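You operate a simulated robot arm through the tools that you are given. There is no shell and no other tool.

You run a simulated two-armed robot. Do the job below in one go: nothing can be reset, and whatever is moved stays where it is left.

## Task
Seat the white mould on the card drain grate, add two pinches of petals, then pump the bellows three times.
Fine: slide the purple box over it, one press of its white key a pinch, park the box again; other moulds and controls stay. Where these are worked on the way, their far stop is far enough and under half their travel is too little: purple box.

Only the result counts: the job must be done as asked and must still hold three seconds after the hand-in. Knocking over, shifting, dropping, spilling or breaking anything else fails it.

## Robot
Two 7-joint arms with fingered hands on one trunk that stands fixed in place. Base frame: the origin is at the foot of the trunk, x ahead of it, y to its left, z up; the work surface is at about z = 0.8. Units: m, rad, N and s.
The left shoulder is at [0.055, 0.125, 1.155], the right one opposite. With the tool pointing down near the work surface each hand reaches from about 0.46 to 0.86 m from the base axis, measured 20 degrees to its own side. Payload 3.6 kg a hand.
Tool frame (each hand has its own): the origin (TCP) lies between the finger pads and is the grasp point; the fingertips stand 0.034 m ahead of it; z points along the fingers, y is the line along which they close. The gripper opens to 0.116 m; its body begins 0.04 m behind the TCP. The gripper is a hand of 5 fingers: y runs from the thumb to the fingers, the wrist lies at [-0.016, -0.16, -0.164] in the tool frame.
Orientation is that of the tool frame in the base frame, as a unit quaternion [w, x, y, z]. With the fingers straight down and the wrist toward the robot, the tool's x, y and z point along [0, 1, 0], [1, 0, 0] and [0, 0, -1] of the base frame.

## Interface
- The arms move only by the tool apply_moves. It takes "left_targets", "right_targets" or both (then of equal length, played together; a hand with none holds still); each is a list of rows, each a list of 6 numbers: the shift along the tool's x, y, z in m, then the turn, a rotation vector about the tool's x, y, z in rad. In form: [[tx, ty, tz, wx, wy, wz], ...]. A call has 1 to 20 rows; each row shifts and turns the commanded pose from where the row before left it, along the tool's axes as they then stand. A row lasts 0.2 s, in which the tool goes at most 0.05 m and 0.15 rad; a call with a longer step from one row to the next is refused whole. A pose out of reach is approached as far as the arm can. The call stops where the force on the tool passes 90 N (or 10 N more than at its start, if that is more) or the arm is blocked; 0.2 s more then pass. In this call time passes only in rows, and 0.2 s behind the last. It gives the time, the measured TCP pose, the force on the tool (base axes), the opening and the grip force at its end, in the units of the frame above (readings bear some noise), with the torque about the TCP (base axes, N m) and any sound that the robot's microphone picked up, and new pictures: "views" is both (left out), scene, wrist or none (wrist: the cameras of the hands that moved).
- Cameras (640 x 400 px; columns grow to the right, rows downward): "scene" is now at [0.1465, -0.0316, 1.3414]; the picture's right is [-0.27, -0.96, 0.00], its down [-0.48, 0.14, -0.86] and it looks along [0.83, -0.24, -0.50] (base axes); focal length 214 px, centre (320, 200). "left" rides on the left gripper at [-0.069, -0.134, -0.11] in its tool frame; the picture's right is [-0.77, -0.19, 0.61], its down [0.59, -0.58, 0.57] and it looks along [0.25, 0.80, 0.55] (tool axes); focal length 256 px, centre (320, 200). "right" rides on the right gripper at [0.069, -0.134, -0.11] in its tool frame; the picture's right is [-0.77, 0.19, -0.61], its down [-0.59, -0.58, 0.56] and it looks along [-0.25, 0.79, 0.55] (tool axes); focal length 256 px, centre (320, 200). There is no depth. A picture from a camera that has moved, and an enlarged one, comes with that camera's place and axes in the base frame and with its lens. The place of the scene camera against the robot may be out by one fixed shift of up to 0.012 m in any direction.
- lift_body(by): moves the trunk up (or, below 0, down) by that many m; the arms and the scene camera ride with it, the base frame stays. It gives what a move gives, with no picture.
- set_fingers(index, middle, ring, little, thumb_bend, thumb_turn, hand): sets how far each is bent, from 0 (flat) to 1 (curled in); at 0.3 the hand is open as for a grip, at 0.7 the pads meet at the TCP. One left out holds its place. A second passes; each finger stops where it meets its share of the squeeze, and holds until it gets a number again. It is the only way to open and close the hand. It gives what a move gives, with no picture; readings hold the bend of each and the force on index, middle, ring, little, thumb and palm. thumb_turn goes from beside the hand (0) to across from the fingers (1), as for a grip.
- aim_head(pan, tilt): turns the head with the scene camera to pan (to the left, within 1.501 rad either way) and tilt (down, from -0.506 to 1.204), counted from straight ahead of the robot (the tilt from the chest, where the trunk bows). It gives what a move gives, and a new picture of the scene camera.
- close_up(camera, box): a new picture of the part [left, top, right, bottom] of that camera's present view, enlarged. It takes no simulated time.
- job_done(): hands the job in; it is judged then, once.

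Places have to be worked out from the pictures, the camera data and where the tool is seen. Open the grippers and draw the arms clear of the work before you hand the job in, unless the task says otherwise.

The tools are called as name(argument=value, ...) on one line, values as JSON. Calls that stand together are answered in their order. apply_moves: Moves the arms, as the interface text tells. Its arguments: {"type":"object","properties":{"left_targets":{"type":"array","items":{"type":"array","items":{"type":"number"}}},"right_targets":{"type":"array","items":{"type":"array","items":{"type":"number"}}},"views":{"type":"string","enum":["both","scene","wrist","none"]}},"required":[]} The other tools are called the same way: lift_body (by) moves the trunk up or down; set_fingers (index, middle, ring, little, thumb_bend, thumb_turn, hand) moves the fingers one by one; aim_head (pan, tilt) turns the head that bears the scene camera; close_up (camera, box) takes an enlarged picture of a part of a camera's view; job_done () hands the job in.

At the start:

```text
t: 0.0
left_ee_pos: [0.5614, 0.2098, 1.2384]
left_tcp_rot: [0.0, 0.706, 0.708, -0.001]
left_force: [0.1, 0.5, 0.4]
left_torque: [-0.01, -0.01, 0.0]
left_gripper_width: 0.1161
left_grip_force: 0.0
left_shape: jaw
left_bend: [0.3, 0.3, 0.3, 0.3, 0.3, 0.97]
left_finger forces: [0.0, 0.0, 0.0, 0.0, 0.0, 0.0]
right_ee_pos: [0.5289, -0.1794, 1.2128]
right_tcp_rot: [0.0, 0.707, 0.707, 0.001]
right_force: [-0.1, 0.2, -0.2]
right_torque: [0.01, 0.0, -0.02]
right_gripper_width: 0.1156
right_grip_force: 0.1
right_shape: jaw
right_bend: [0.3, 0.3, 0.3, 0.3, 0.3, 0.97]
right_finger forces: [0.1, 0.1, 0.0, 0.1, 0.1, 0.0]
trunk travel left (down, up): [-0.35, 0.412]
head pan, tilt (commanded): [-0.278, 0.525]
```

scene: 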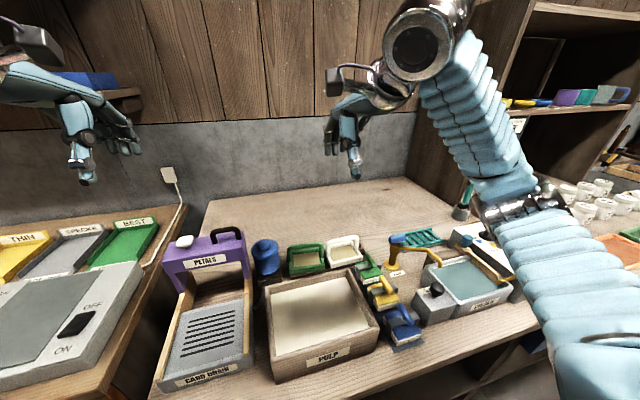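
right: 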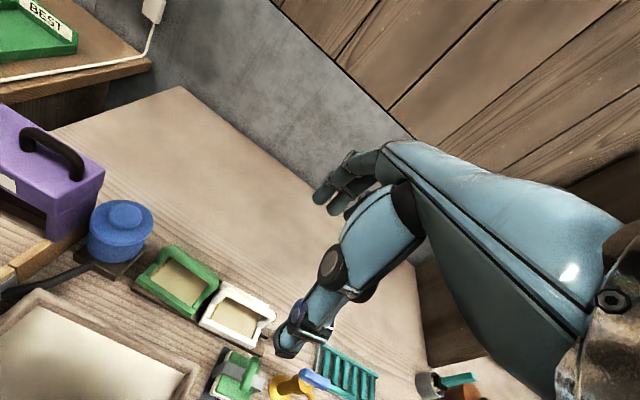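
left: 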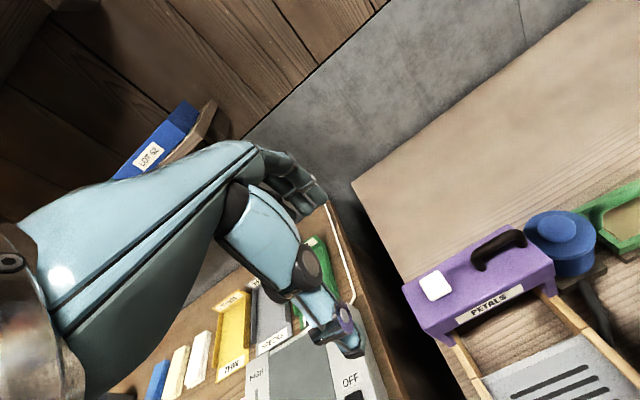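

The scene shows a card drain tray with the purple PETALS box at its far end, a blue round thing (probably the bellows) beside it, and green and white moulds. I'll take enlarged views to see the details before moving.

close_up(camera="scene", box=[140, 210, 300, 400])

close_up(camera="scene", box=[240, 210, 440, 380])

close_up(camera="right", box=[0, 100, 400, 400])

close_up(camera="left", box=[380, 180, 640, 400])

```text
2.11 times, centred on (220, 305) of scene
camera zoom: at [0.1465, -0.0316, 1.3414], right [-0.27, -0.96, 0.0], down [-0.48, 0.14, -0.86], along [0.83, -0.24, -0.5], focal length 452 px, centre (530, -21)
```

zoom: 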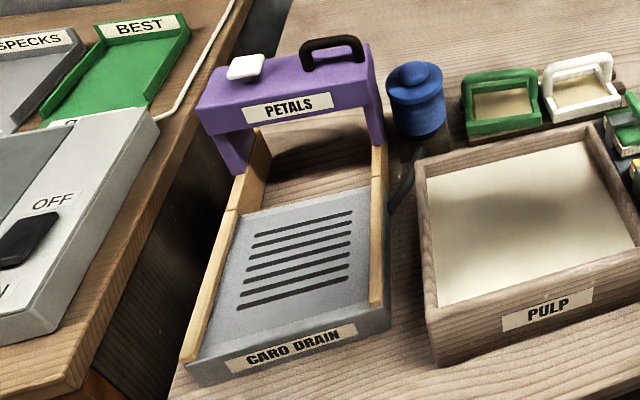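

```text
2.35 times, centred on (340, 295) of scene
camera zoom: at [0.1465, -0.0316, 1.3414], right [-0.27, -0.96, 0.0], down [-0.48, 0.14, -0.86], along [0.83, -0.24, -0.5], focal length 505 px, centre (273, -24)
```

zoom: 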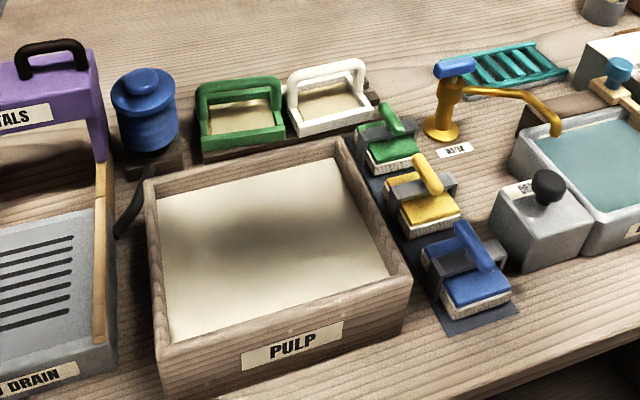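

```text
1.33 times, centred on (200, 250) of right
camera zoom: at [0.3955, -0.1116, 1.3221], right [0.19, -0.77, 0.61], down [-0.58, -0.59, -0.56], along [0.8, -0.25, -0.55], focal length 341 px, centre (480, 133)
```

zoom: 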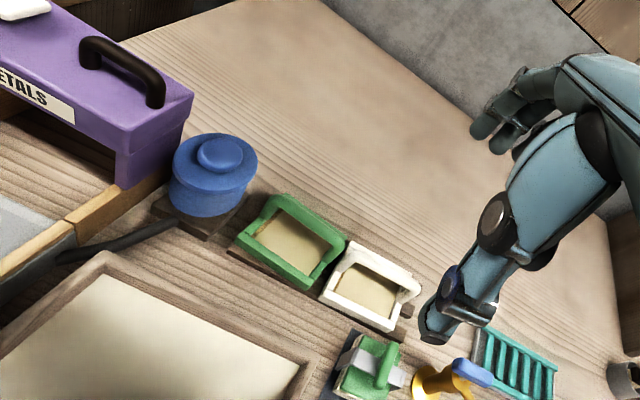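

```text
1.82 times, centred on (510, 290) of left
camera zoom: at [0.4262, 0.1408, 1.3498], right [-0.19, -0.77, -0.61], down [-0.58, 0.59, -0.56], along [0.79, 0.25, -0.56], focal length 465 px, centre (-26, 36)
```

zoom: 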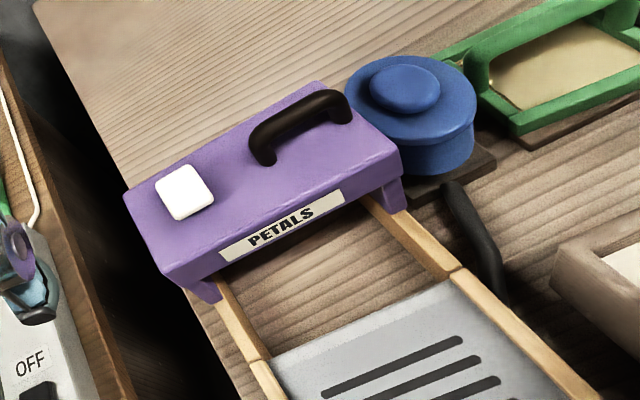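

The tray sits at about x 0.40–0.56, y 0.05–0.22, the box is parked behind it on the rails, and the white mould is near (0.64, -0.26). I'll turn the head to centre on these for a better look.

aim_head(pan=0.0, tilt=0.75)

```text
t: 0.8
left_ee_pos: [0.5619, 0.2099, 1.2378]
left_tcp_rot: [0.0, 0.706, 0.708, 0.0]
left_force: [-0.6, -0.2, -0.2]
left_torque: [-0.01, 0.01, 0.01]
left_gripper_width: 0.1158
left_grip_force: 0.0
left_shape: jaw
left_bend: [0.3, 0.3, 0.3, 0.3, 0.3, 0.97]
left_finger forces: [0.0, 0.0, 0.1, 0.1, 0.0, 0.0]
right_ee_pos: [0.5291, -0.1807, 1.2099]
right_tcp_rot: [0.0, 0.706, 0.708, 0.0]
right_force: [-0.1, 1.2, -0.2]
right_torque: [-0.01, 0.04, -0.01]
right_gripper_width: 0.1159
right_grip_force: 0.1
right_shape: jaw
right_bend: [0.3, 0.3, 0.3, 0.3, 0.3, 0.97]
right_finger forces: [0.0, 0.0, 0.0, 0.0, 0.0, 0.0]
trunk travel left (down, up): [-0.35, 0.412]
head pan, tilt (commanded): [0.0, 0.75]
camera scene: at [0.1425, -0.0069, 1.3219], right [0.0, -1.0, 0.0], down [-0.68, 0.0, -0.73], along [0.73, 0.0, -0.68], focal length 214 px, centre (320, 200)
```

scene: 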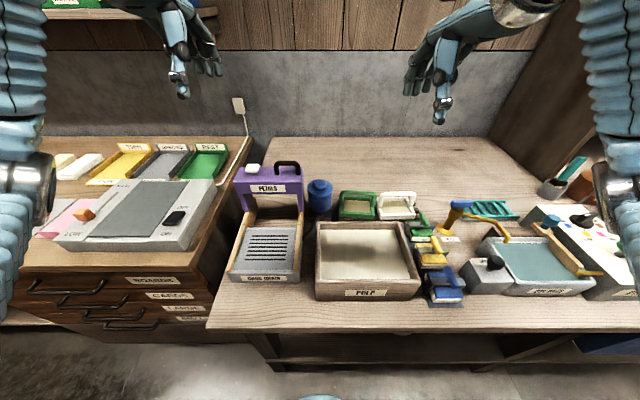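

The head is now square to the table. I'll enlarge the tray/box/bellows area and the moulds from this straight-on view.

close_up(camera="scene", box=[220, 150, 348, 290])

close_up(camera="scene", box=[300, 160, 480, 310])

```text
2.86 times, centred on (284, 220) of scene
camera zoom: at [0.1425, -0.0069, 1.3219], right [0.0, -1.0, 0.0], down [-0.68, 0.0, -0.73], along [0.73, 0.0, -0.68], focal length 613 px, centre (423, 143)
```

zoom: 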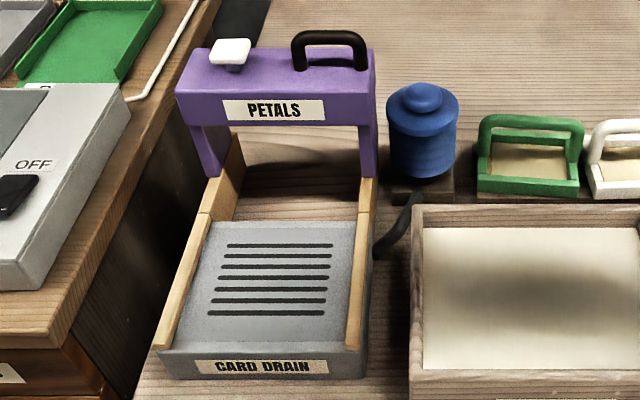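

```text
2.67 times, centred on (390, 235) of scene
camera zoom: at [0.1425, -0.0069, 1.3219], right [0.0, -1.0, 0.0], down [-0.68, 0.0, -0.73], along [0.73, 0.0, -0.68], focal length 572 px, centre (133, 107)
```

zoom: 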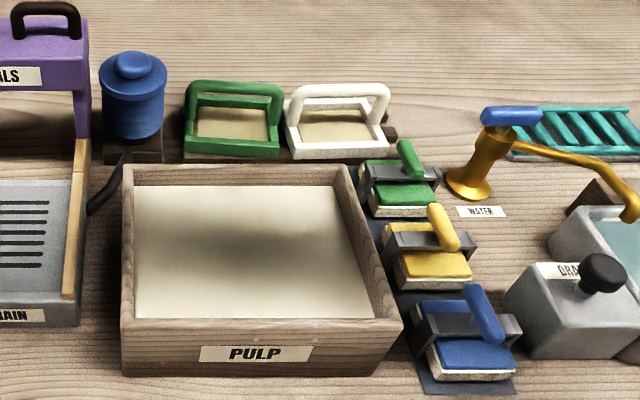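

The white mould is a small frame (about 0.11 × 0.08 m) with an arch handle running along y, its bar at about z = 0.88, and the box top is near z = 0.985. I'll bring the right hand partway toward the white mould so its wrist camera sees it closer.

apply_moves(right_targets=[[-0.0175, -0.01, 0.04, 0, 0, 0], [-0.0175, -0.01, 0.04, 0, 0, 0], [-0.0175, -0.01, 0.04, 0, 0, 0], [-0.0175, -0.01, 0.04, 0, 0, 0]], views="both")

```text
t: 1.8
left_ee_pos: [0.5604, 0.2083, 1.2385]
left_tcp_rot: [-0.001, 0.707, 0.707, 0.0]
left_force: [0.1, 0.1, -0.3]
left_torque: [0.0, -0.04, -0.02]
left_gripper_width: 0.1158
left_grip_force: 0.0
left_shape: jaw
left_bend: [0.3, 0.3, 0.3, 0.3, 0.3, 0.97]
left_finger forces: [0.0, 0.0, 0.0, 0.0, 0.0, 0.0]
right_ee_pos: [0.4935, -0.2521, 1.0548]
right_tcp_rot: [0.001, 0.706, 0.708, 0.0]
right_force: [0.6, -0.2, -0.4]
right_torque: [-0.01, -0.02, 0.0]
right_gripper_width: 0.1157
right_grip_force: 0.1
right_shape: jaw
right_bend: [0.3, 0.3, 0.3, 0.3, 0.3, 0.97]
right_finger forces: [0.0, 0.0, 0.0, 0.0, 0.0, 0.0]
trunk travel left (down, up): [-0.35, 0.412]
head pan, tilt (commanded): [0.0, 0.75]
camera scene: at [0.142, -0.0077, 1.322], right [0.0, -1.0, 0.0], down [-0.68, 0.0, -0.73], along [0.73, 0.0, -0.68], focal length 214 px, centre (320, 200)
camera right: at [0.3591, -0.1834, 1.1658], right [0.19, -0.77, 0.61], down [-0.58, -0.59, -0.57], along [0.8, -0.25, -0.55], focal length 256 px, centre (320, 200)
```

scene: 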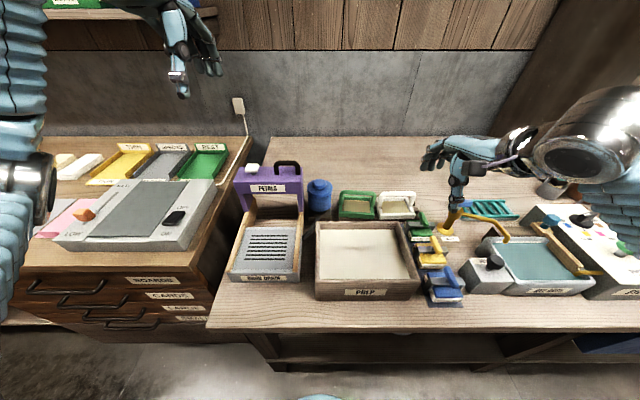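
right: 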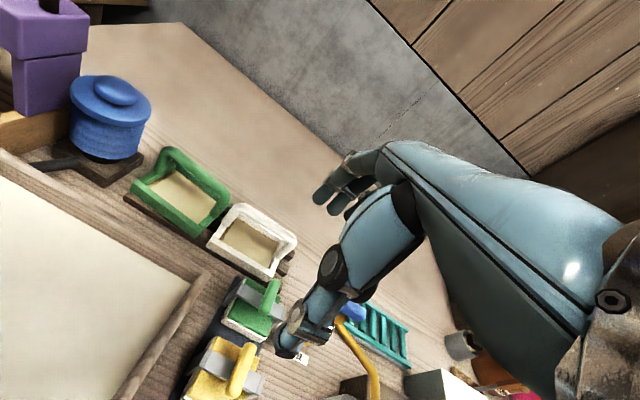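

The right hand is at (0.494, -0.252, 1.055) and the moulds are now closer in its camera. I'll enlarge that view to locate the handle.

close_up(camera="right", box=[110, 130, 310, 290])

close_up(camera="right", box=[0, 0, 200, 200])

close_up(camera="scene", box=[330, 110, 530, 250])

```text
2.50 times, centred on (210, 210) of right
camera zoom: at [0.3591, -0.1834, 1.1658], right [0.19, -0.77, 0.61], down [-0.58, -0.59, -0.57], along [0.8, -0.25, -0.55], focal length 640 px, centre (595, 175)
```

zoom: 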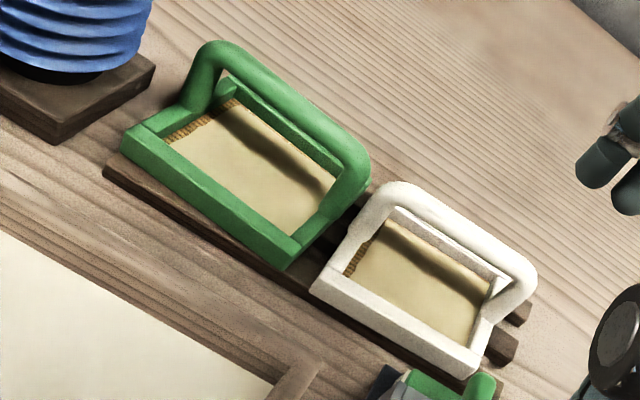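

```text
2.00 times, centred on (100, 100) of right
camera zoom: at [0.3591, -0.1834, 1.1658], right [0.19, -0.77, 0.61], down [-0.58, -0.59, -0.57], along [0.8, -0.25, -0.55], focal length 512 px, centre (760, 400)
```

zoom: 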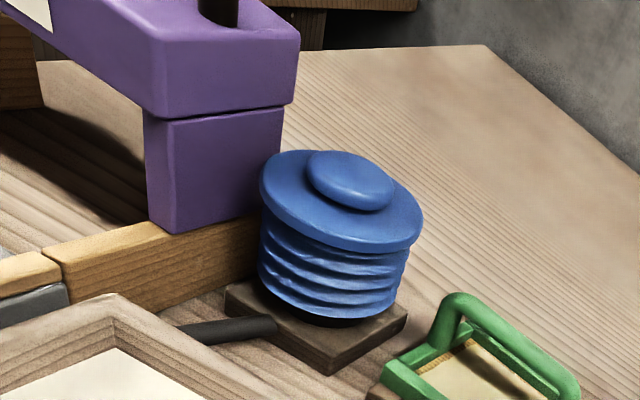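

```text
2.86 times, centred on (430, 180) of scene
camera zoom: at [0.142, -0.0077, 1.322], right [0.0, -1.0, 0.0], down [-0.68, 0.0, -0.73], along [0.73, 0.0, -0.68], focal length 613 px, centre (6, 257)
```

zoom: 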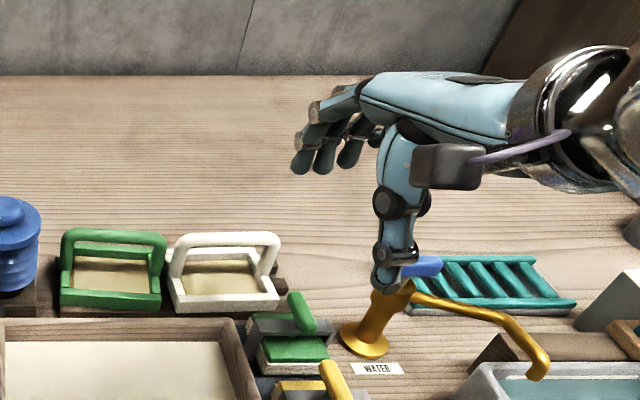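

The moulds rest on two low slats; the white one's arch bar is centred near (0.635, -0.243) at z≈0.88. Next I'll draw the left hand back so its camera sees the whole drain tray and the box.

apply_moves(left_targets=[[0, -0.045, 0, 0, 0, 0], [0, -0.045, 0, 0, 0, 0], [0, -0.045, 0, 0, 0, 0]], views="both")

```text
t: 2.6
left_ee_pos: [0.4222, 0.2089, 1.2371]
left_tcp_rot: [-0.001, 0.706, 0.708, -0.001]
left_force: [0.5, 0.1, 0.2]
left_torque: [-0.05, -0.01, 0.01]
left_gripper_width: 0.1158
left_grip_force: 0.1
left_shape: jaw
left_bend: [0.3, 0.3, 0.3, 0.3, 0.3, 0.97]
left_finger forces: [0.0, 0.1, 0.1, 0.1, 0.0, 0.1]
right_ee_pos: [0.4934, -0.2512, 1.0553]
right_tcp_rot: [0.0, 0.706, 0.708, 0.0]
right_force: [-0.7, 0.5, 1.0]
right_torque: [0.0, 0.0, -0.03]
right_gripper_width: 0.116
right_grip_force: 0.0
right_shape: jaw
right_bend: [0.3, 0.3, 0.3, 0.3, 0.3, 0.97]
right_finger forces: [0.0, 0.1, 0.0, 0.1, 0.0, 0.0]
trunk travel left (down, up): [-0.35, 0.412]
head pan, tilt (commanded): [0.0, 0.75]
camera scene: at [0.1412, -0.0065, 1.3221], right [0.0, -1.0, 0.0], down [-0.68, 0.0, -0.73], along [0.73, 0.0, -0.68], focal length 214 px, centre (320, 200)
camera left: at [0.2876, 0.1404, 1.3493], right [-0.19, -0.77, -0.61], down [-0.58, 0.59, -0.56], along [0.79, 0.25, -0.55], focal length 256 px, centre (320, 200)
```

scene: 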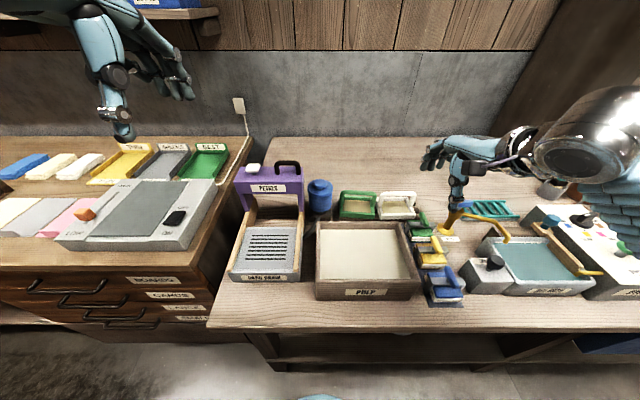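
left: 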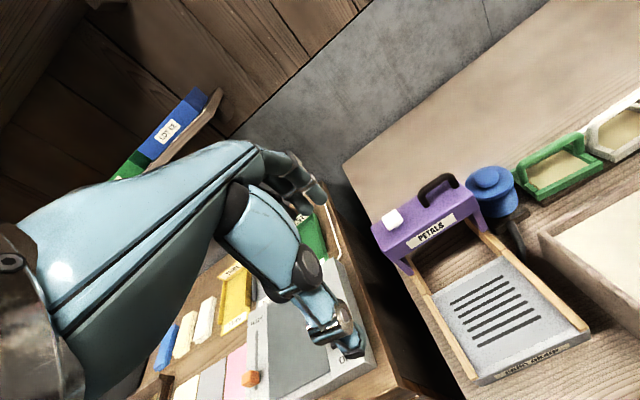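

The left camera now sees the whole tray. I'll enlarge it for measuring.

close_up(camera="left", box=[360, 160, 600, 395])

close_up(camera="left", box=[360, 160, 500, 280])

```text
1.70 times, centred on (480, 278) of left
camera zoom: at [0.2876, 0.1404, 1.3493], right [-0.19, -0.77, -0.61], down [-0.58, 0.59, -0.56], along [0.79, 0.25, -0.55], focal length 436 px, centre (48, 68)
```

zoom: 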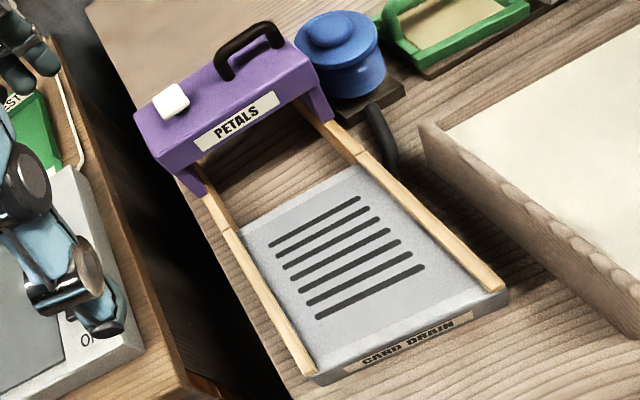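

```text
3.33 times, centred on (430, 220) of left
camera zoom: at [0.2876, 0.1404, 1.3493], right [-0.19, -0.77, -0.61], down [-0.58, 0.59, -0.56], along [0.79, 0.25, -0.55], focal length 853 px, centre (-47, 133)
```

zoom: 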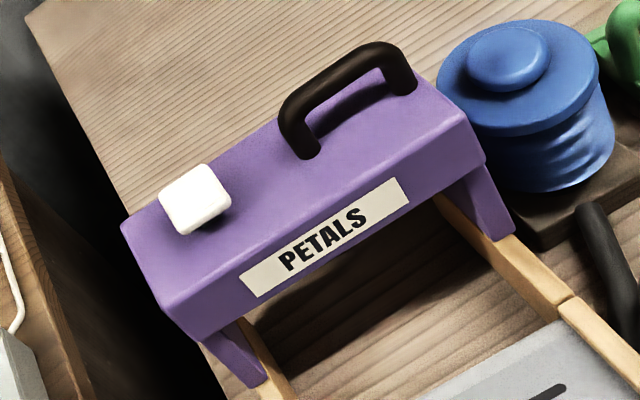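

By combining the wrist views I get: grate slots centred near (0.471, 0.134), box handle bar near (0.597, 0.081, 1.027), key top near (0.606, 0.174, 0.996), bellows knob near (0.628, 0.0, 0.927). I'll move the right hand above the white mould's handle, still clear at z≈0.98.

apply_moves(right_targets=[[0.001, 0.035, 0.0, 0, 0, 0], [0.001, 0.035, 0.015, 0, 0, 0], [0.001, 0.035, 0.03, 0, 0, 0], [0.001, 0.036, 0.03, 0, 0, 0]], views="both")

set_fingers(hand="right", index=0.42, middle=0.42, ring=0.42, little=0.42, thumb_bend=0.42, thumb_turn=0.97)

close_up(camera="scene", box=[320, 110, 500, 250])

close_up(camera="right", box=[120, 120, 440, 400])

```text
t: 3.6
left_ee_pos: [0.4239, 0.2091, 1.2356]
left_tcp_rot: [-0.001, 0.707, 0.707, -0.001]
left_force: [0.2, -0.1, 0.0]
left_torque: [0.0, 0.01, 0.01]
left_gripper_width: 0.1158
left_grip_force: 0.1
left_shape: jaw
left_bend: [0.3, 0.3, 0.3, 0.3, 0.3, 0.97]
left_finger forces: [0.0, 0.1, 0.1, 0.0, 0.0, 0.0]
right_ee_pos: [0.6314, -0.2459, 0.9791]
right_tcp_rot: [0.001, 0.707, 0.707, -0.001]
right_force: [-0.1, -0.1, 0.4]
right_torque: [0.01, 0.0, 0.02]
right_gripper_width: 0.1157
right_grip_force: 0.0
right_shape: jaw
right_bend: [0.3, 0.3, 0.3, 0.3, 0.3, 0.97]
right_finger forces: [0.2, 0.0, 0.0, 0.0, 0.1, 0.0]
trunk travel left (down, up): [-0.35, 0.412]
head pan, tilt (commanded): [0.0, 0.75]
camera scene: at [0.1431, -0.0068, 1.3218], right [0.0, -1.0, 0.0], down [-0.68, 0.0, -0.73], along [0.73, 0.0, -0.68], focal length 214 px, centre (320, 200)
camera right: at [0.4981, -0.1774, 1.0891], right [0.19, -0.77, 0.61], down [-0.58, -0.59, -0.56], along [0.8, -0.25, -0.55], focal length 256 px, centre (320, 200)
```

scene: 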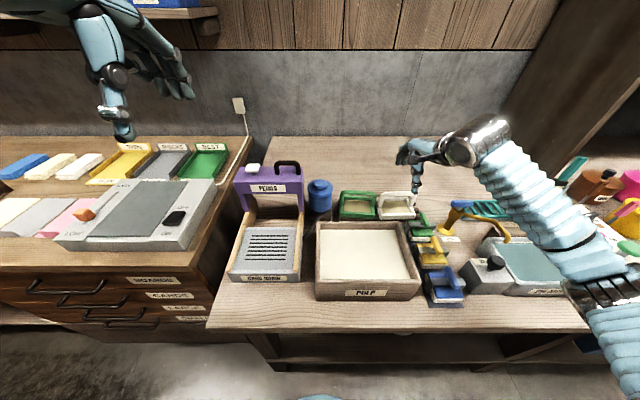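
right: 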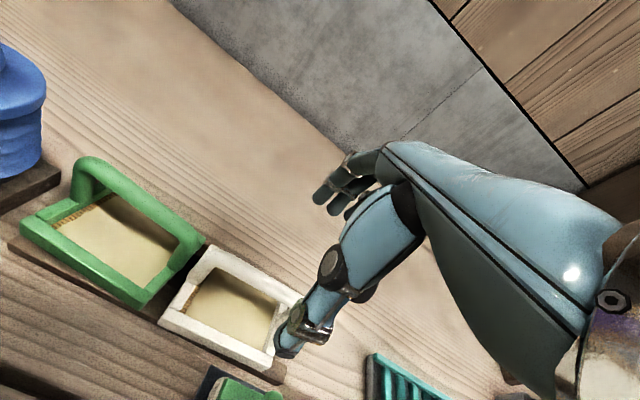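

```text
t: 4.6
left_ee_pos: [0.4234, 0.2094, 1.2374]
left_tcp_rot: [-0.001, 0.707, 0.708, -0.001]
left_force: [-0.8, 0.0, 0.4]
left_torque: [0.02, -0.01, 0.0]
left_gripper_width: 0.116
left_grip_force: 0.1
left_shape: jaw
left_bend: [0.3, 0.3, 0.3, 0.3, 0.3, 0.97]
left_finger forces: [0.0, 0.0, 0.0, 0.0, 0.0, 0.0]
right_ee_pos: [0.631, -0.2473, 0.9792]
right_tcp_rot: [0.0, 0.706, 0.708, 0.0]
right_force: [-0.1, 0.4, 0.1]
right_torque: [-0.02, 0.02, -0.01]
right_gripper_width: 0.0833
right_grip_force: 0.1
right_shape: fingers
right_bend: [0.42, 0.42, 0.42, 0.42, 0.42, 0.96]
right_finger forces: [0.1, 0.1, 0.0, 0.1, 0.0, 0.0]
trunk travel left (down, up): [-0.35, 0.412]
head pan, tilt (commanded): [0.0, 0.75]
```

```text
2.86 times, centred on (410, 180) of scene
camera zoom: at [0.1424, -0.0068, 1.3219], right [0.0, -1.0, 0.0], down [-0.68, 0.0, -0.73], along [0.73, 0.0, -0.68], focal length 613 px, centre (63, 257)
```

zoom: 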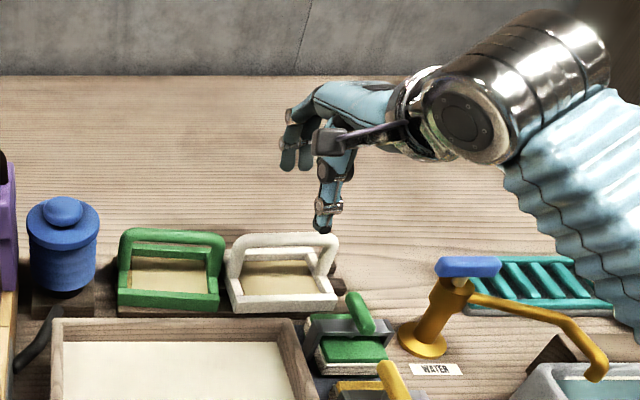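

```text
1.43 times, centred on (280, 260) of right
camera zoom: at [0.4971, -0.1776, 1.0898], right [0.19, -0.77, 0.61], down [-0.58, -0.59, -0.56], along [0.8, -0.25, -0.55], focal length 366 px, centre (377, 114)
```

zoom: 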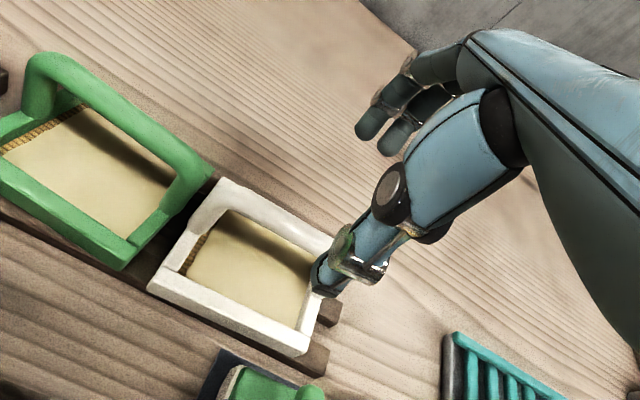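

The hand hovers at (0.631, -0.247, 0.979). To pin the bar height and x better, I'll look at the white mould through the left camera, which sees it from another side.

close_up(camera="left", box=[500, 80, 640, 200])

close_up(camera="scene", box=[370, 140, 450, 230])

close_up(camera="right", box=[140, 220, 320, 400])

```text
3.33 times, centred on (570, 140) of left
camera zoom: at [0.2895, 0.1401, 1.3492], right [-0.19, -0.77, -0.61], down [-0.58, 0.59, -0.56], along [0.79, 0.25, -0.56], focal length 853 px, centre (-513, 400)
```

zoom: 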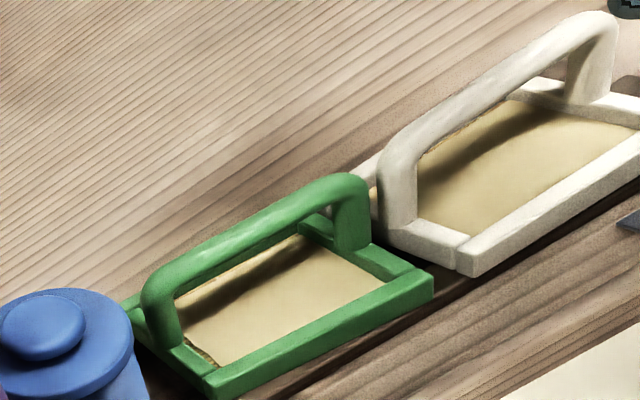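

```text
4.44 times, centred on (410, 185) of scene
camera zoom: at [0.1424, -0.0068, 1.3219], right [0.0, -1.0, 0.0], down [-0.68, 0.0, -0.73], along [0.73, 0.0, -0.68], focal length 953 px, centre (-80, 267)
```

zoom: 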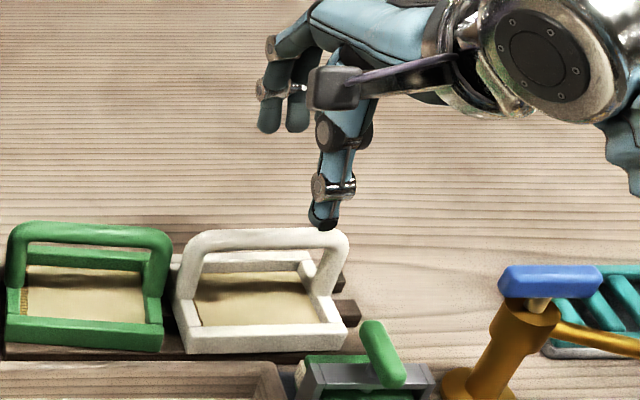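

```text
2.22 times, centred on (230, 310) of right
camera zoom: at [0.4971, -0.1776, 1.0898], right [0.19, -0.77, 0.61], down [-0.58, -0.59, -0.56], along [0.8, -0.25, -0.55], focal length 569 px, centre (520, -44)
```

zoom: 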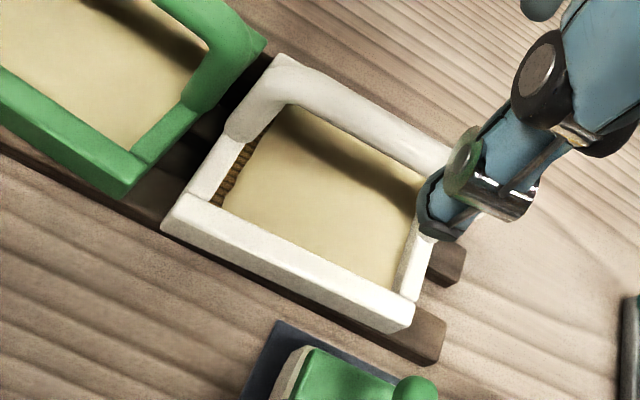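

The estimates agree: the bar lies at x≈0.634, z≈0.880, mould centre y≈-0.247, right below the hand. I'll descend to z≈0.885.

apply_moves(right_targets=[[0, 0.002, 0.03, 0, 0, 0], [0, 0.001, 0.03, 0, 0, 0], [0, 0, 0.02, 0, 0, 0], [0, 0, 0.014, 0, 0, 0]], views="both")

close_up(camera="scene", box=[370, 140, 450, 230])

close_up(camera="right", box=[140, 200, 340, 400])

close_up(camera="left", box=[500, 60, 640, 180])

```text
t: 5.6
left_ee_pos: [0.4252, 0.2101, 1.2372]
left_tcp_rot: [-0.001, 0.706, 0.708, 0.0]
left_force: [-0.4, -0.4, 0.1]
left_torque: [-0.04, -0.02, -0.01]
left_gripper_width: 0.1158
left_grip_force: 0.1
left_shape: jaw
left_bend: [0.3, 0.3, 0.3, 0.3, 0.3, 0.97]
left_finger forces: [0.0, 0.1, 0.0, 0.0, 0.0, 0.0]
right_ee_pos: [0.6322, -0.2471, 0.8799]
right_tcp_rot: [0.001, 0.707, 0.707, 0.0]
right_force: [0.3, 0.4, -0.6]
right_torque: [0.01, -0.01, 0.0]
right_gripper_width: 0.0834
right_grip_force: 0.1
right_shape: fingers
right_bend: [0.42, 0.42, 0.42, 0.42, 0.42, 0.96]
right_finger forces: [0.1, 0.0, 0.0, 0.0, 0.0, 0.1]
trunk travel left (down, up): [-0.35, 0.412]
head pan, tilt (commanded): [0.0, 0.75]
camera scene: at [0.1425, -0.0068, 1.3219], right [0.0, -1.0, 0.0], down [-0.68, 0.0, -0.73], along [0.73, 0.0, -0.68], focal length 214 px, centre (320, 200)
camera right: at [0.4986, -0.1777, 0.9927], right [0.19, -0.77, 0.61], down [-0.58, -0.59, -0.57], along [0.8, -0.25, -0.55], focal length 256 px, centre (320, 200)
```

scene: 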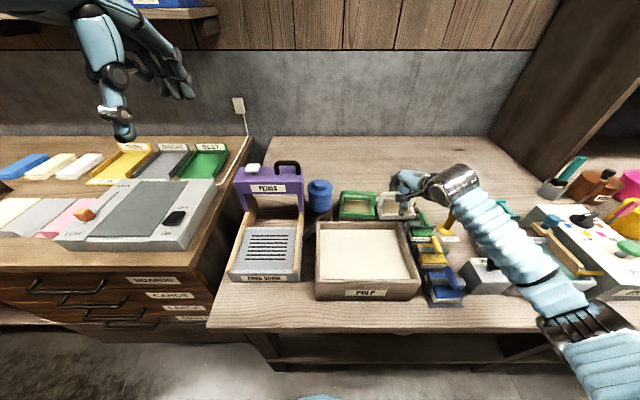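
right: 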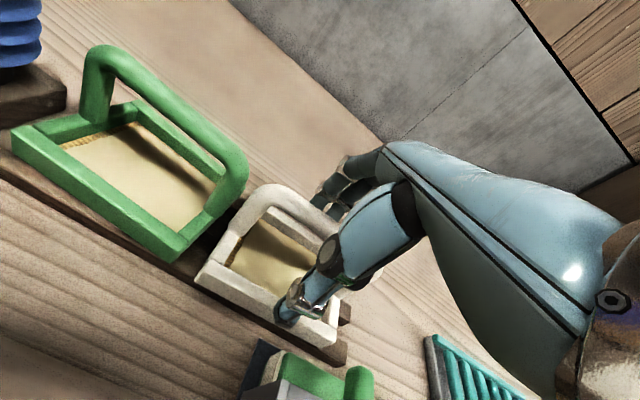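

```text
4.44 times, centred on (410, 185) of scene
camera zoom: at [0.1425, -0.0068, 1.3219], right [0.0, -1.0, 0.0], down [-0.68, 0.0, -0.73], along [0.73, 0.0, -0.68], focal length 953 px, centre (-80, 267)
```

zoom: 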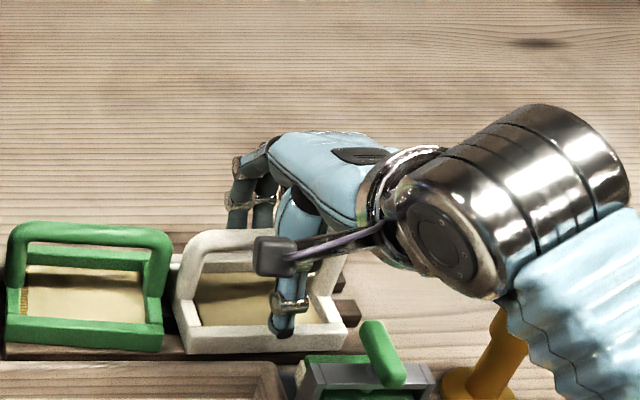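

```text
2.00 times, centred on (240, 300) of right
camera zoom: at [0.4986, -0.1777, 0.9927], right [0.19, -0.77, 0.61], down [-0.58, -0.59, -0.57], along [0.8, -0.25, -0.55], focal length 512 px, centre (480, 0)
```

zoom: 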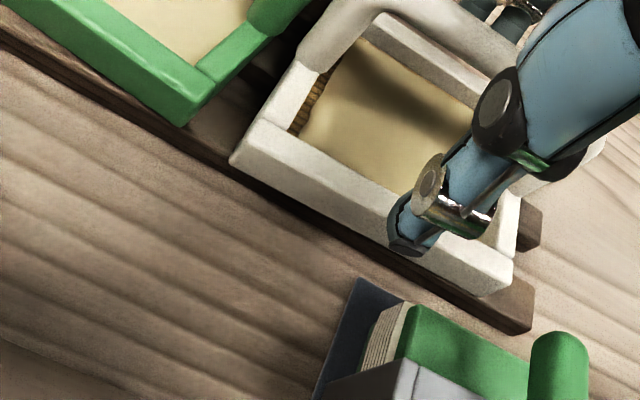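

```text
3.33 times, centred on (570, 120) of left
camera zoom: at [0.2896, 0.1401, 1.3491], right [-0.19, -0.77, -0.61], down [-0.58, 0.59, -0.56], along [0.79, 0.25, -0.56], focal length 853 px, centre (-513, 467)
```

zoom: 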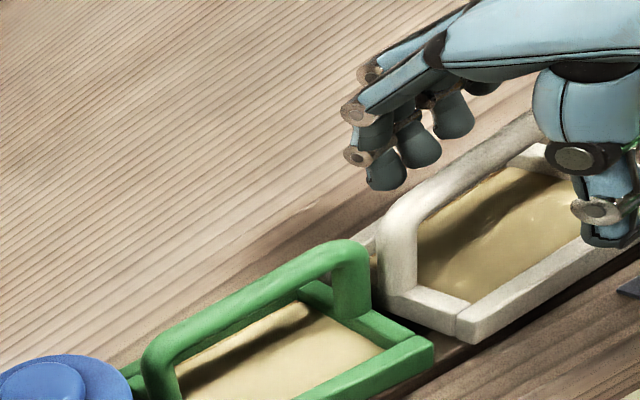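

The hand straddles the bar with no contact force. I'll raise by 5 mm so the fingertips stay clear of the frame, then close partway.

apply_moves(right_targets=[[0, 0.001, -0.005, 0, 0, 0]], views="none")

set_fingers(hand="right", index=0.58, middle=0.58, ring=0.58, little=0.58, thumb_bend=0.58)

close_up(camera="right", box=[140, 200, 340, 400])

close_up(camera="left", box=[500, 60, 640, 180])

```text
t: 6.0
left_ee_pos: [0.4246, 0.2094, 1.2372]
left_tcp_rot: [-0.001, 0.707, 0.708, 0.0]
left_force: [0.0, -0.6, 0.7]
left_torque: [0.0, 0.01, 0.01]
left_gripper_width: 0.1158
left_grip_force: 0.0
left_shape: jaw
left_bend: [0.3, 0.3, 0.3, 0.3, 0.3, 0.97]
left_finger forces: [0.0, 0.0, 0.1, 0.1, 0.0, 0.1]
right_ee_pos: [0.6333, -0.2462, 0.8868]
right_tcp_rot: [-0.001, 0.707, 0.707, 0.0]
right_force: [0.4, 0.0, 0.5]
right_torque: [-0.02, -0.02, 0.01]
right_gripper_width: 0.0834
right_grip_force: 0.0
right_shape: fingers
right_bend: [0.42, 0.42, 0.42, 0.42, 0.42, 0.96]
right_finger forces: [0.0, 0.1, 0.0, 0.0, 0.0, 0.0]
trunk travel left (down, up): [-0.35, 0.412]
head pan, tilt (commanded): [0.0, 0.75]
```

```text
t: 7.0
left_ee_pos: [0.4229, 0.2096, 1.2368]
left_tcp_rot: [-0.001, 0.706, 0.708, -0.001]
left_force: [0.2, -0.8, 0.6]
left_torque: [0.0, -0.02, 0.01]
left_gripper_width: 0.1159
left_grip_force: 0.0
left_shape: jaw
left_bend: [0.3, 0.3, 0.3, 0.3, 0.3, 0.97]
left_finger forces: [0.0, 0.1, 0.1, 0.0, 0.0, 0.0]
right_ee_pos: [0.634, -0.247, 0.8879]
right_tcp_rot: [0.0, 0.707, 0.708, -0.001]
right_force: [-0.7, -0.3, -0.6]
right_torque: [0.01, 0.01, 0.0]
right_gripper_width: 0.0394
right_grip_force: 0.0
right_shape: fingers
right_bend: [0.57, 0.57, 0.57, 0.57, 0.57, 0.98]
right_finger forces: [0.0, 0.1, 0.0, 0.0, 0.0, 0.0]
trunk travel left (down, up): [-0.35, 0.412]
head pan, tilt (commanded): [0.0, 0.75]
```

```text
2.00 times, centred on (240, 300) of right
camera zoom: at [0.4993, -0.1775, 0.9979], right [0.19, -0.77, 0.61], down [-0.58, -0.59, -0.56], along [0.8, -0.25, -0.55], focal length 512 px, centre (480, 0)
```

zoom: 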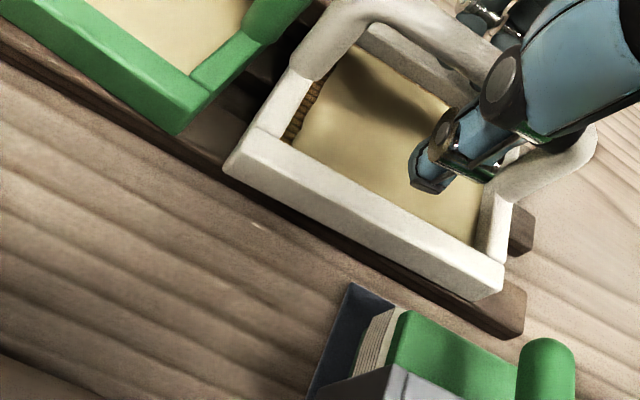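

```text
3.33 times, centred on (570, 120) of left
camera zoom: at [0.2895, 0.1401, 1.3492], right [-0.19, -0.77, -0.61], down [-0.58, 0.59, -0.56], along [0.79, 0.25, -0.56], focal length 853 px, centre (-513, 467)
```

zoom: 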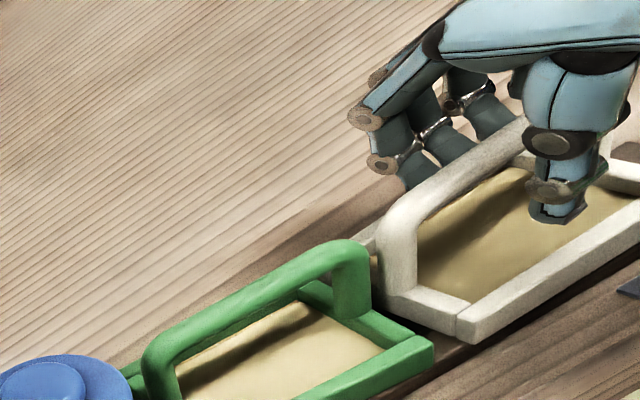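

The bar is between thumb and fingers. I'll close the grip on it.

set_fingers(hand="right", index=0.75, middle=0.75, ring=0.75, little=0.75, thumb_bend=0.75)

close_up(camera="right", box=[140, 200, 340, 400])

close_up(camera="left", box=[500, 60, 640, 180])

```text
t: 8.0
left_ee_pos: [0.4245, 0.2098, 1.2371]
left_tcp_rot: [-0.001, 0.707, 0.708, 0.0]
left_force: [0.1, 0.4, -0.6]
left_torque: [-0.01, -0.01, 0.0]
left_gripper_width: 0.1156
left_grip_force: 0.1
left_shape: jaw
left_bend: [0.3, 0.3, 0.3, 0.3, 0.3, 0.97]
left_finger forces: [0.0, 0.1, 0.0, 0.1, 0.0, 0.0]
right_ee_pos: [0.6342, -0.2463, 0.8866]
right_tcp_rot: [0.0, 0.706, 0.708, 0.0]
right_force: [0.1, -0.2, -0.8]
right_torque: [0.0, 0.0, -0.01]
right_gripper_width: 0.0002
right_grip_force: 1.0
right_shape: fingers
right_bend: [0.73, 0.75, 0.75, 0.75, 0.72, 1.0]
right_finger forces: [0.2, 0.1, 0.3, 0.0, 0.3, 0.0]
trunk travel left (down, up): [-0.35, 0.412]
head pan, tilt (commanded): [0.0, 0.75]
```

```text
2.00 times, centred on (240, 300) of right
camera zoom: at [0.4993, -0.1776, 0.9979], right [0.19, -0.77, 0.61], down [-0.58, -0.59, -0.56], along [0.8, -0.25, -0.55], focal length 512 px, centre (480, 0)
```

zoom: 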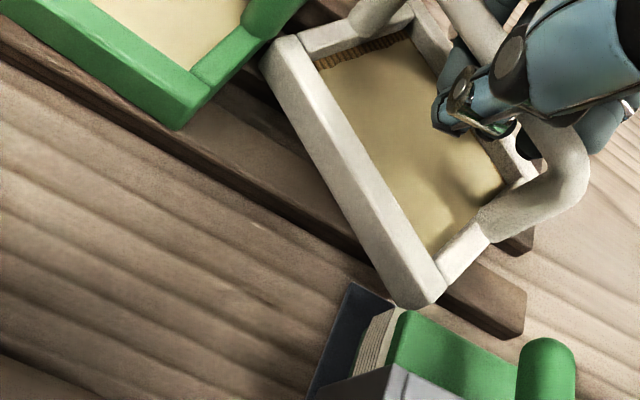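

```text
3.33 times, centred on (570, 120) of left
camera zoom: at [0.2895, 0.1401, 1.3491], right [-0.19, -0.77, -0.61], down [-0.58, 0.59, -0.56], along [0.79, 0.25, -0.56], focal length 853 px, centre (-513, 467)
```

zoom: 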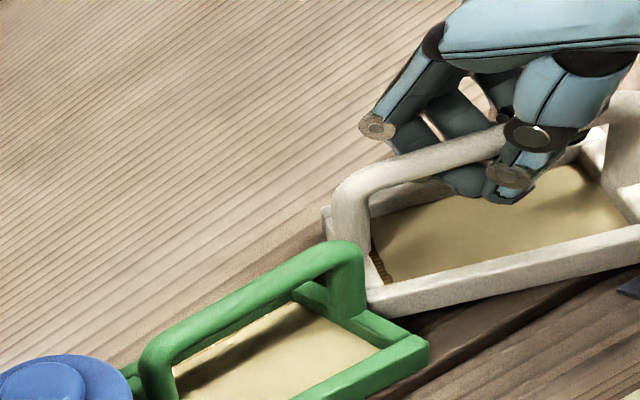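

The pads met beneath the bar and the mould yawed on its slats. Before going on I'll check whether the green mould was touched, using the same crop as before.

close_up(camera="left", box=[500, 80, 640, 200])

close_up(camera="scene", box=[370, 140, 450, 230])

close_up(camera="right", box=[200, 140, 400, 340])

```text
3.33 times, centred on (570, 140) of left
camera zoom: at [0.2895, 0.1401, 1.3491], right [-0.19, -0.77, -0.61], down [-0.58, 0.59, -0.56], along [0.79, 0.25, -0.56], focal length 853 px, centre (-513, 400)
```

zoom: 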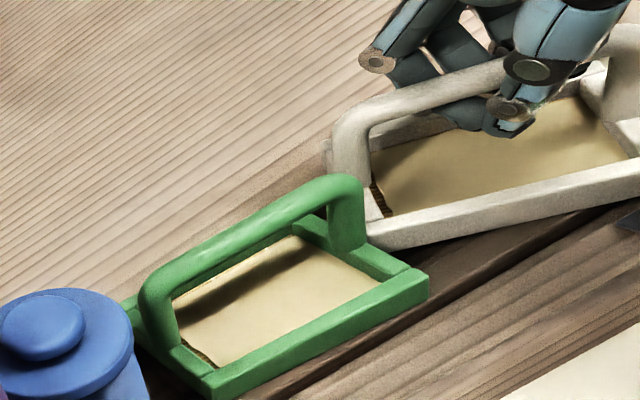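

```text
4.44 times, centred on (410, 185) of scene
camera zoom: at [0.1425, -0.0068, 1.3219], right [0.0, -1.0, 0.0], down [-0.68, 0.0, -0.73], along [0.73, 0.0, -0.68], focal length 953 px, centre (-80, 267)
```

zoom: 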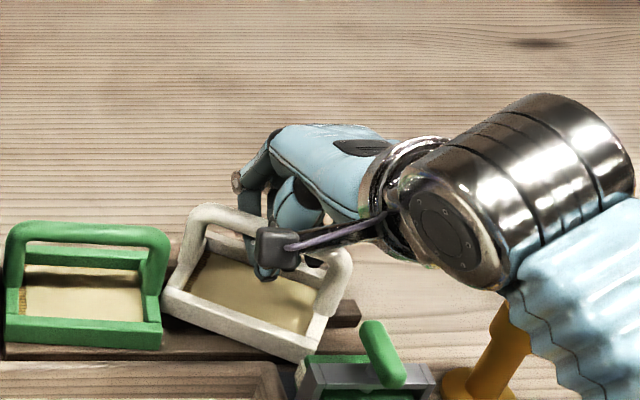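

```text
2.00 times, centred on (300, 240) of right
camera zoom: at [0.4993, -0.1776, 0.9979], right [0.19, -0.77, 0.61], down [-0.58, -0.59, -0.56], along [0.8, -0.25, -0.55], focal length 512 px, centre (360, 120)
```

zoom: 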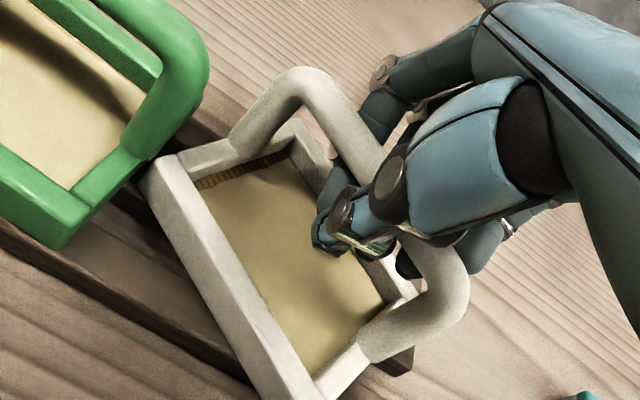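

The green mould shows at most a 2–3 mm change. The four fingers' centre lies ~2 cm off the thumb's line, which yawed the mould; I'll open again and re-grip with only index and middle against the thumb.

set_fingers(hand="right", index=0.56, middle=0.56, ring=0.5, little=0.5, thumb_bend=0.56)

close_up(camera="right", box=[200, 140, 400, 340])

close_up(camera="left", box=[500, 60, 640, 180])

close_up(camera="scene", box=[370, 140, 450, 230])

```text
t: 9.0
left_ee_pos: [0.4234, 0.2097, 1.2375]
left_tcp_rot: [-0.001, 0.707, 0.707, 0.0]
left_force: [0.3, 0.3, -0.1]
left_torque: [-0.01, 0.03, 0.0]
left_gripper_width: 0.1158
left_grip_force: 0.0
left_shape: jaw
left_bend: [0.3, 0.3, 0.3, 0.3, 0.3, 0.97]
left_finger forces: [0.0, 0.0, 0.0, 0.0, 0.0, 0.0]
right_ee_pos: [0.6336, -0.247, 0.8861]
right_tcp_rot: [0.0, 0.706, 0.708, 0.0]
right_force: [-0.4, -1.0, 0.2]
right_torque: [0.03, 0.02, 0.01]
right_gripper_width: 0.0409
right_grip_force: 0.0
right_shape: fingers
right_bend: [0.56, 0.56, 0.5, 0.5, 0.56, 0.98]
right_finger forces: [0.1, 0.0, 0.0, 0.0, 0.0, 0.0]
trunk travel left (down, up): [-0.35, 0.412]
head pan, tilt (commanded): [0.0, 0.75]
```

```text
2.00 times, centred on (300, 240) of right
camera zoom: at [0.4993, -0.1775, 0.9979], right [0.19, -0.77, 0.61], down [-0.58, -0.59, -0.56], along [0.8, -0.25, -0.55], focal length 512 px, centre (360, 120)
```

zoom: 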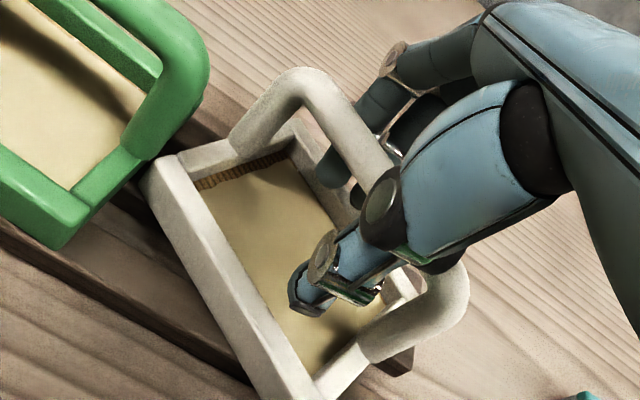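

```text
3.33 times, centred on (570, 120) of left
camera zoom: at [0.2895, 0.1401, 1.3492], right [-0.19, -0.77, -0.61], down [-0.58, 0.59, -0.56], along [0.79, 0.25, -0.56], focal length 853 px, centre (-513, 467)
```

zoom: 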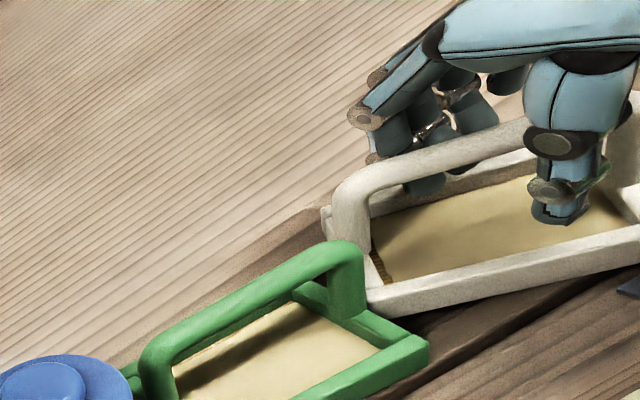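

```text
4.44 times, centred on (410, 185) of scene
camera zoom: at [0.1424, -0.0068, 1.3219], right [0.0, -1.0, 0.0], down [-0.68, 0.0, -0.73], along [0.73, 0.0, -0.68], focal length 953 px, centre (-80, 267)
```

zoom: 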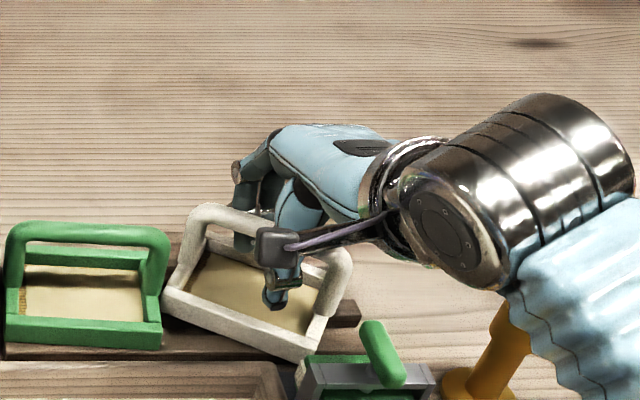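

The mould now sits near (0.639, -0.243) yawed about -26°, lying safe on the slats. I'll turn the hand the same way to line up with the bar and raise it about 9 mm so the pads, not the hollow, meet the bar.

apply_moves(right_targets=[[0.004, 0.004, -0.005, 0, 0, 0], [0, 0, -0.004, 0, 0, 0.11], [0, 0, 0, 0, 0, 0.115], [0, 0, 0, 0, 0, 0.115], [0, 0, 0, 0, 0, 0.115]], views="none")

close_up(camera="right", box=[180, 160, 400, 360])

close_up(camera="left", box=[500, 60, 640, 180])

close_up(camera="scene", box=[370, 140, 450, 230])

```text
t: 10.2
left_ee_pos: [0.4236, 0.2109, 1.2385]
left_tcp_rot: [-0.001, 0.707, 0.708, -0.001]
left_force: [-1.2, -0.3, -0.6]
left_torque: [0.0, 0.0, -0.01]
left_gripper_width: 0.116
left_grip_force: 0.1
left_shape: jaw
left_bend: [0.3, 0.3, 0.3, 0.3, 0.3, 0.97]
left_finger forces: [0.0, 0.0, 0.0, 0.1, 0.1, 0.1]
right_ee_pos: [0.6384, -0.2403, 0.8964]
right_tcp_rot: [0.0, 0.848, 0.529, 0.001]
right_force: [0.7, 0.8, 0.7]
right_torque: [0.01, 0.03, -0.04]
right_gripper_width: 0.0414
right_grip_force: 0.2
right_shape: fingers
right_bend: [0.56, 0.56, 0.5, 0.5, 0.56, 0.98]
right_finger forces: [0.1, 0.1, 0.0, 0.0, 0.0, 0.1]
trunk travel left (down, up): [-0.35, 0.412]
head pan, tilt (commanded): [0.0, 0.75]
```

```text
2.00 times, centred on (290, 260) of right
camera zoom: at [0.5477, -0.1206, 1.007], right [-0.17, -0.77, 0.61], down [-0.78, -0.28, -0.57], along [0.61, -0.57, -0.55], focal length 512 px, centre (380, 80)
```

zoom: 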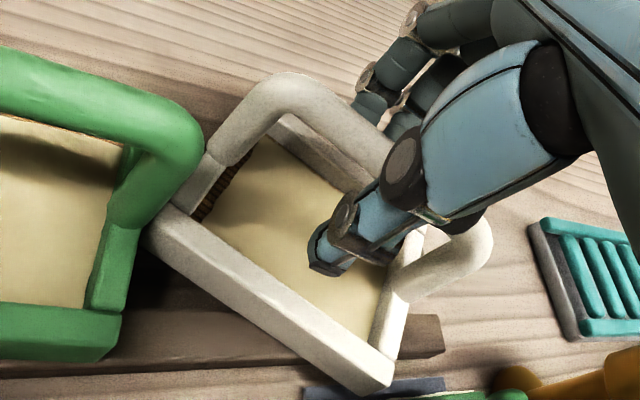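

```text
3.33 times, centred on (570, 120) of left
camera zoom: at [0.2896, 0.1407, 1.3491], right [-0.19, -0.77, -0.61], down [-0.58, 0.59, -0.56], along [0.79, 0.25, -0.56], focal length 853 px, centre (-513, 467)
```

zoom: 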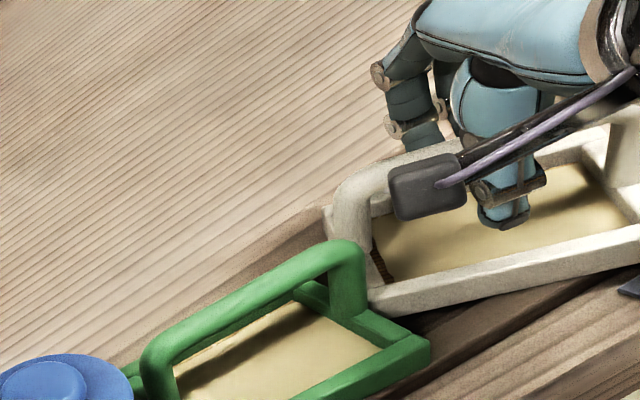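

```text
4.44 times, centred on (410, 185) of scene
camera zoom: at [0.1425, -0.0063, 1.3219], right [0.0, -1.0, 0.0], down [-0.68, 0.0, -0.73], along [0.73, 0.0, -0.68], focal length 953 px, centre (-80, 267)
```

zoom: 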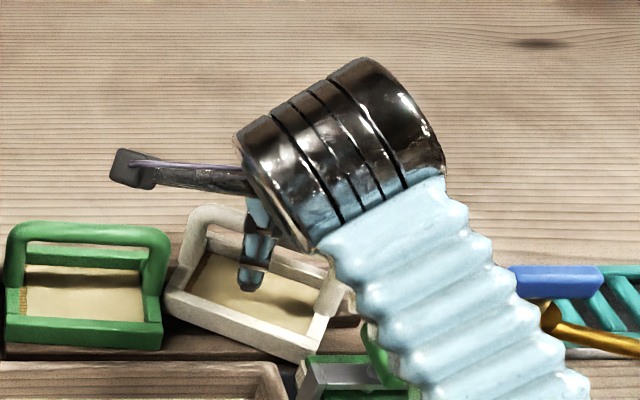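

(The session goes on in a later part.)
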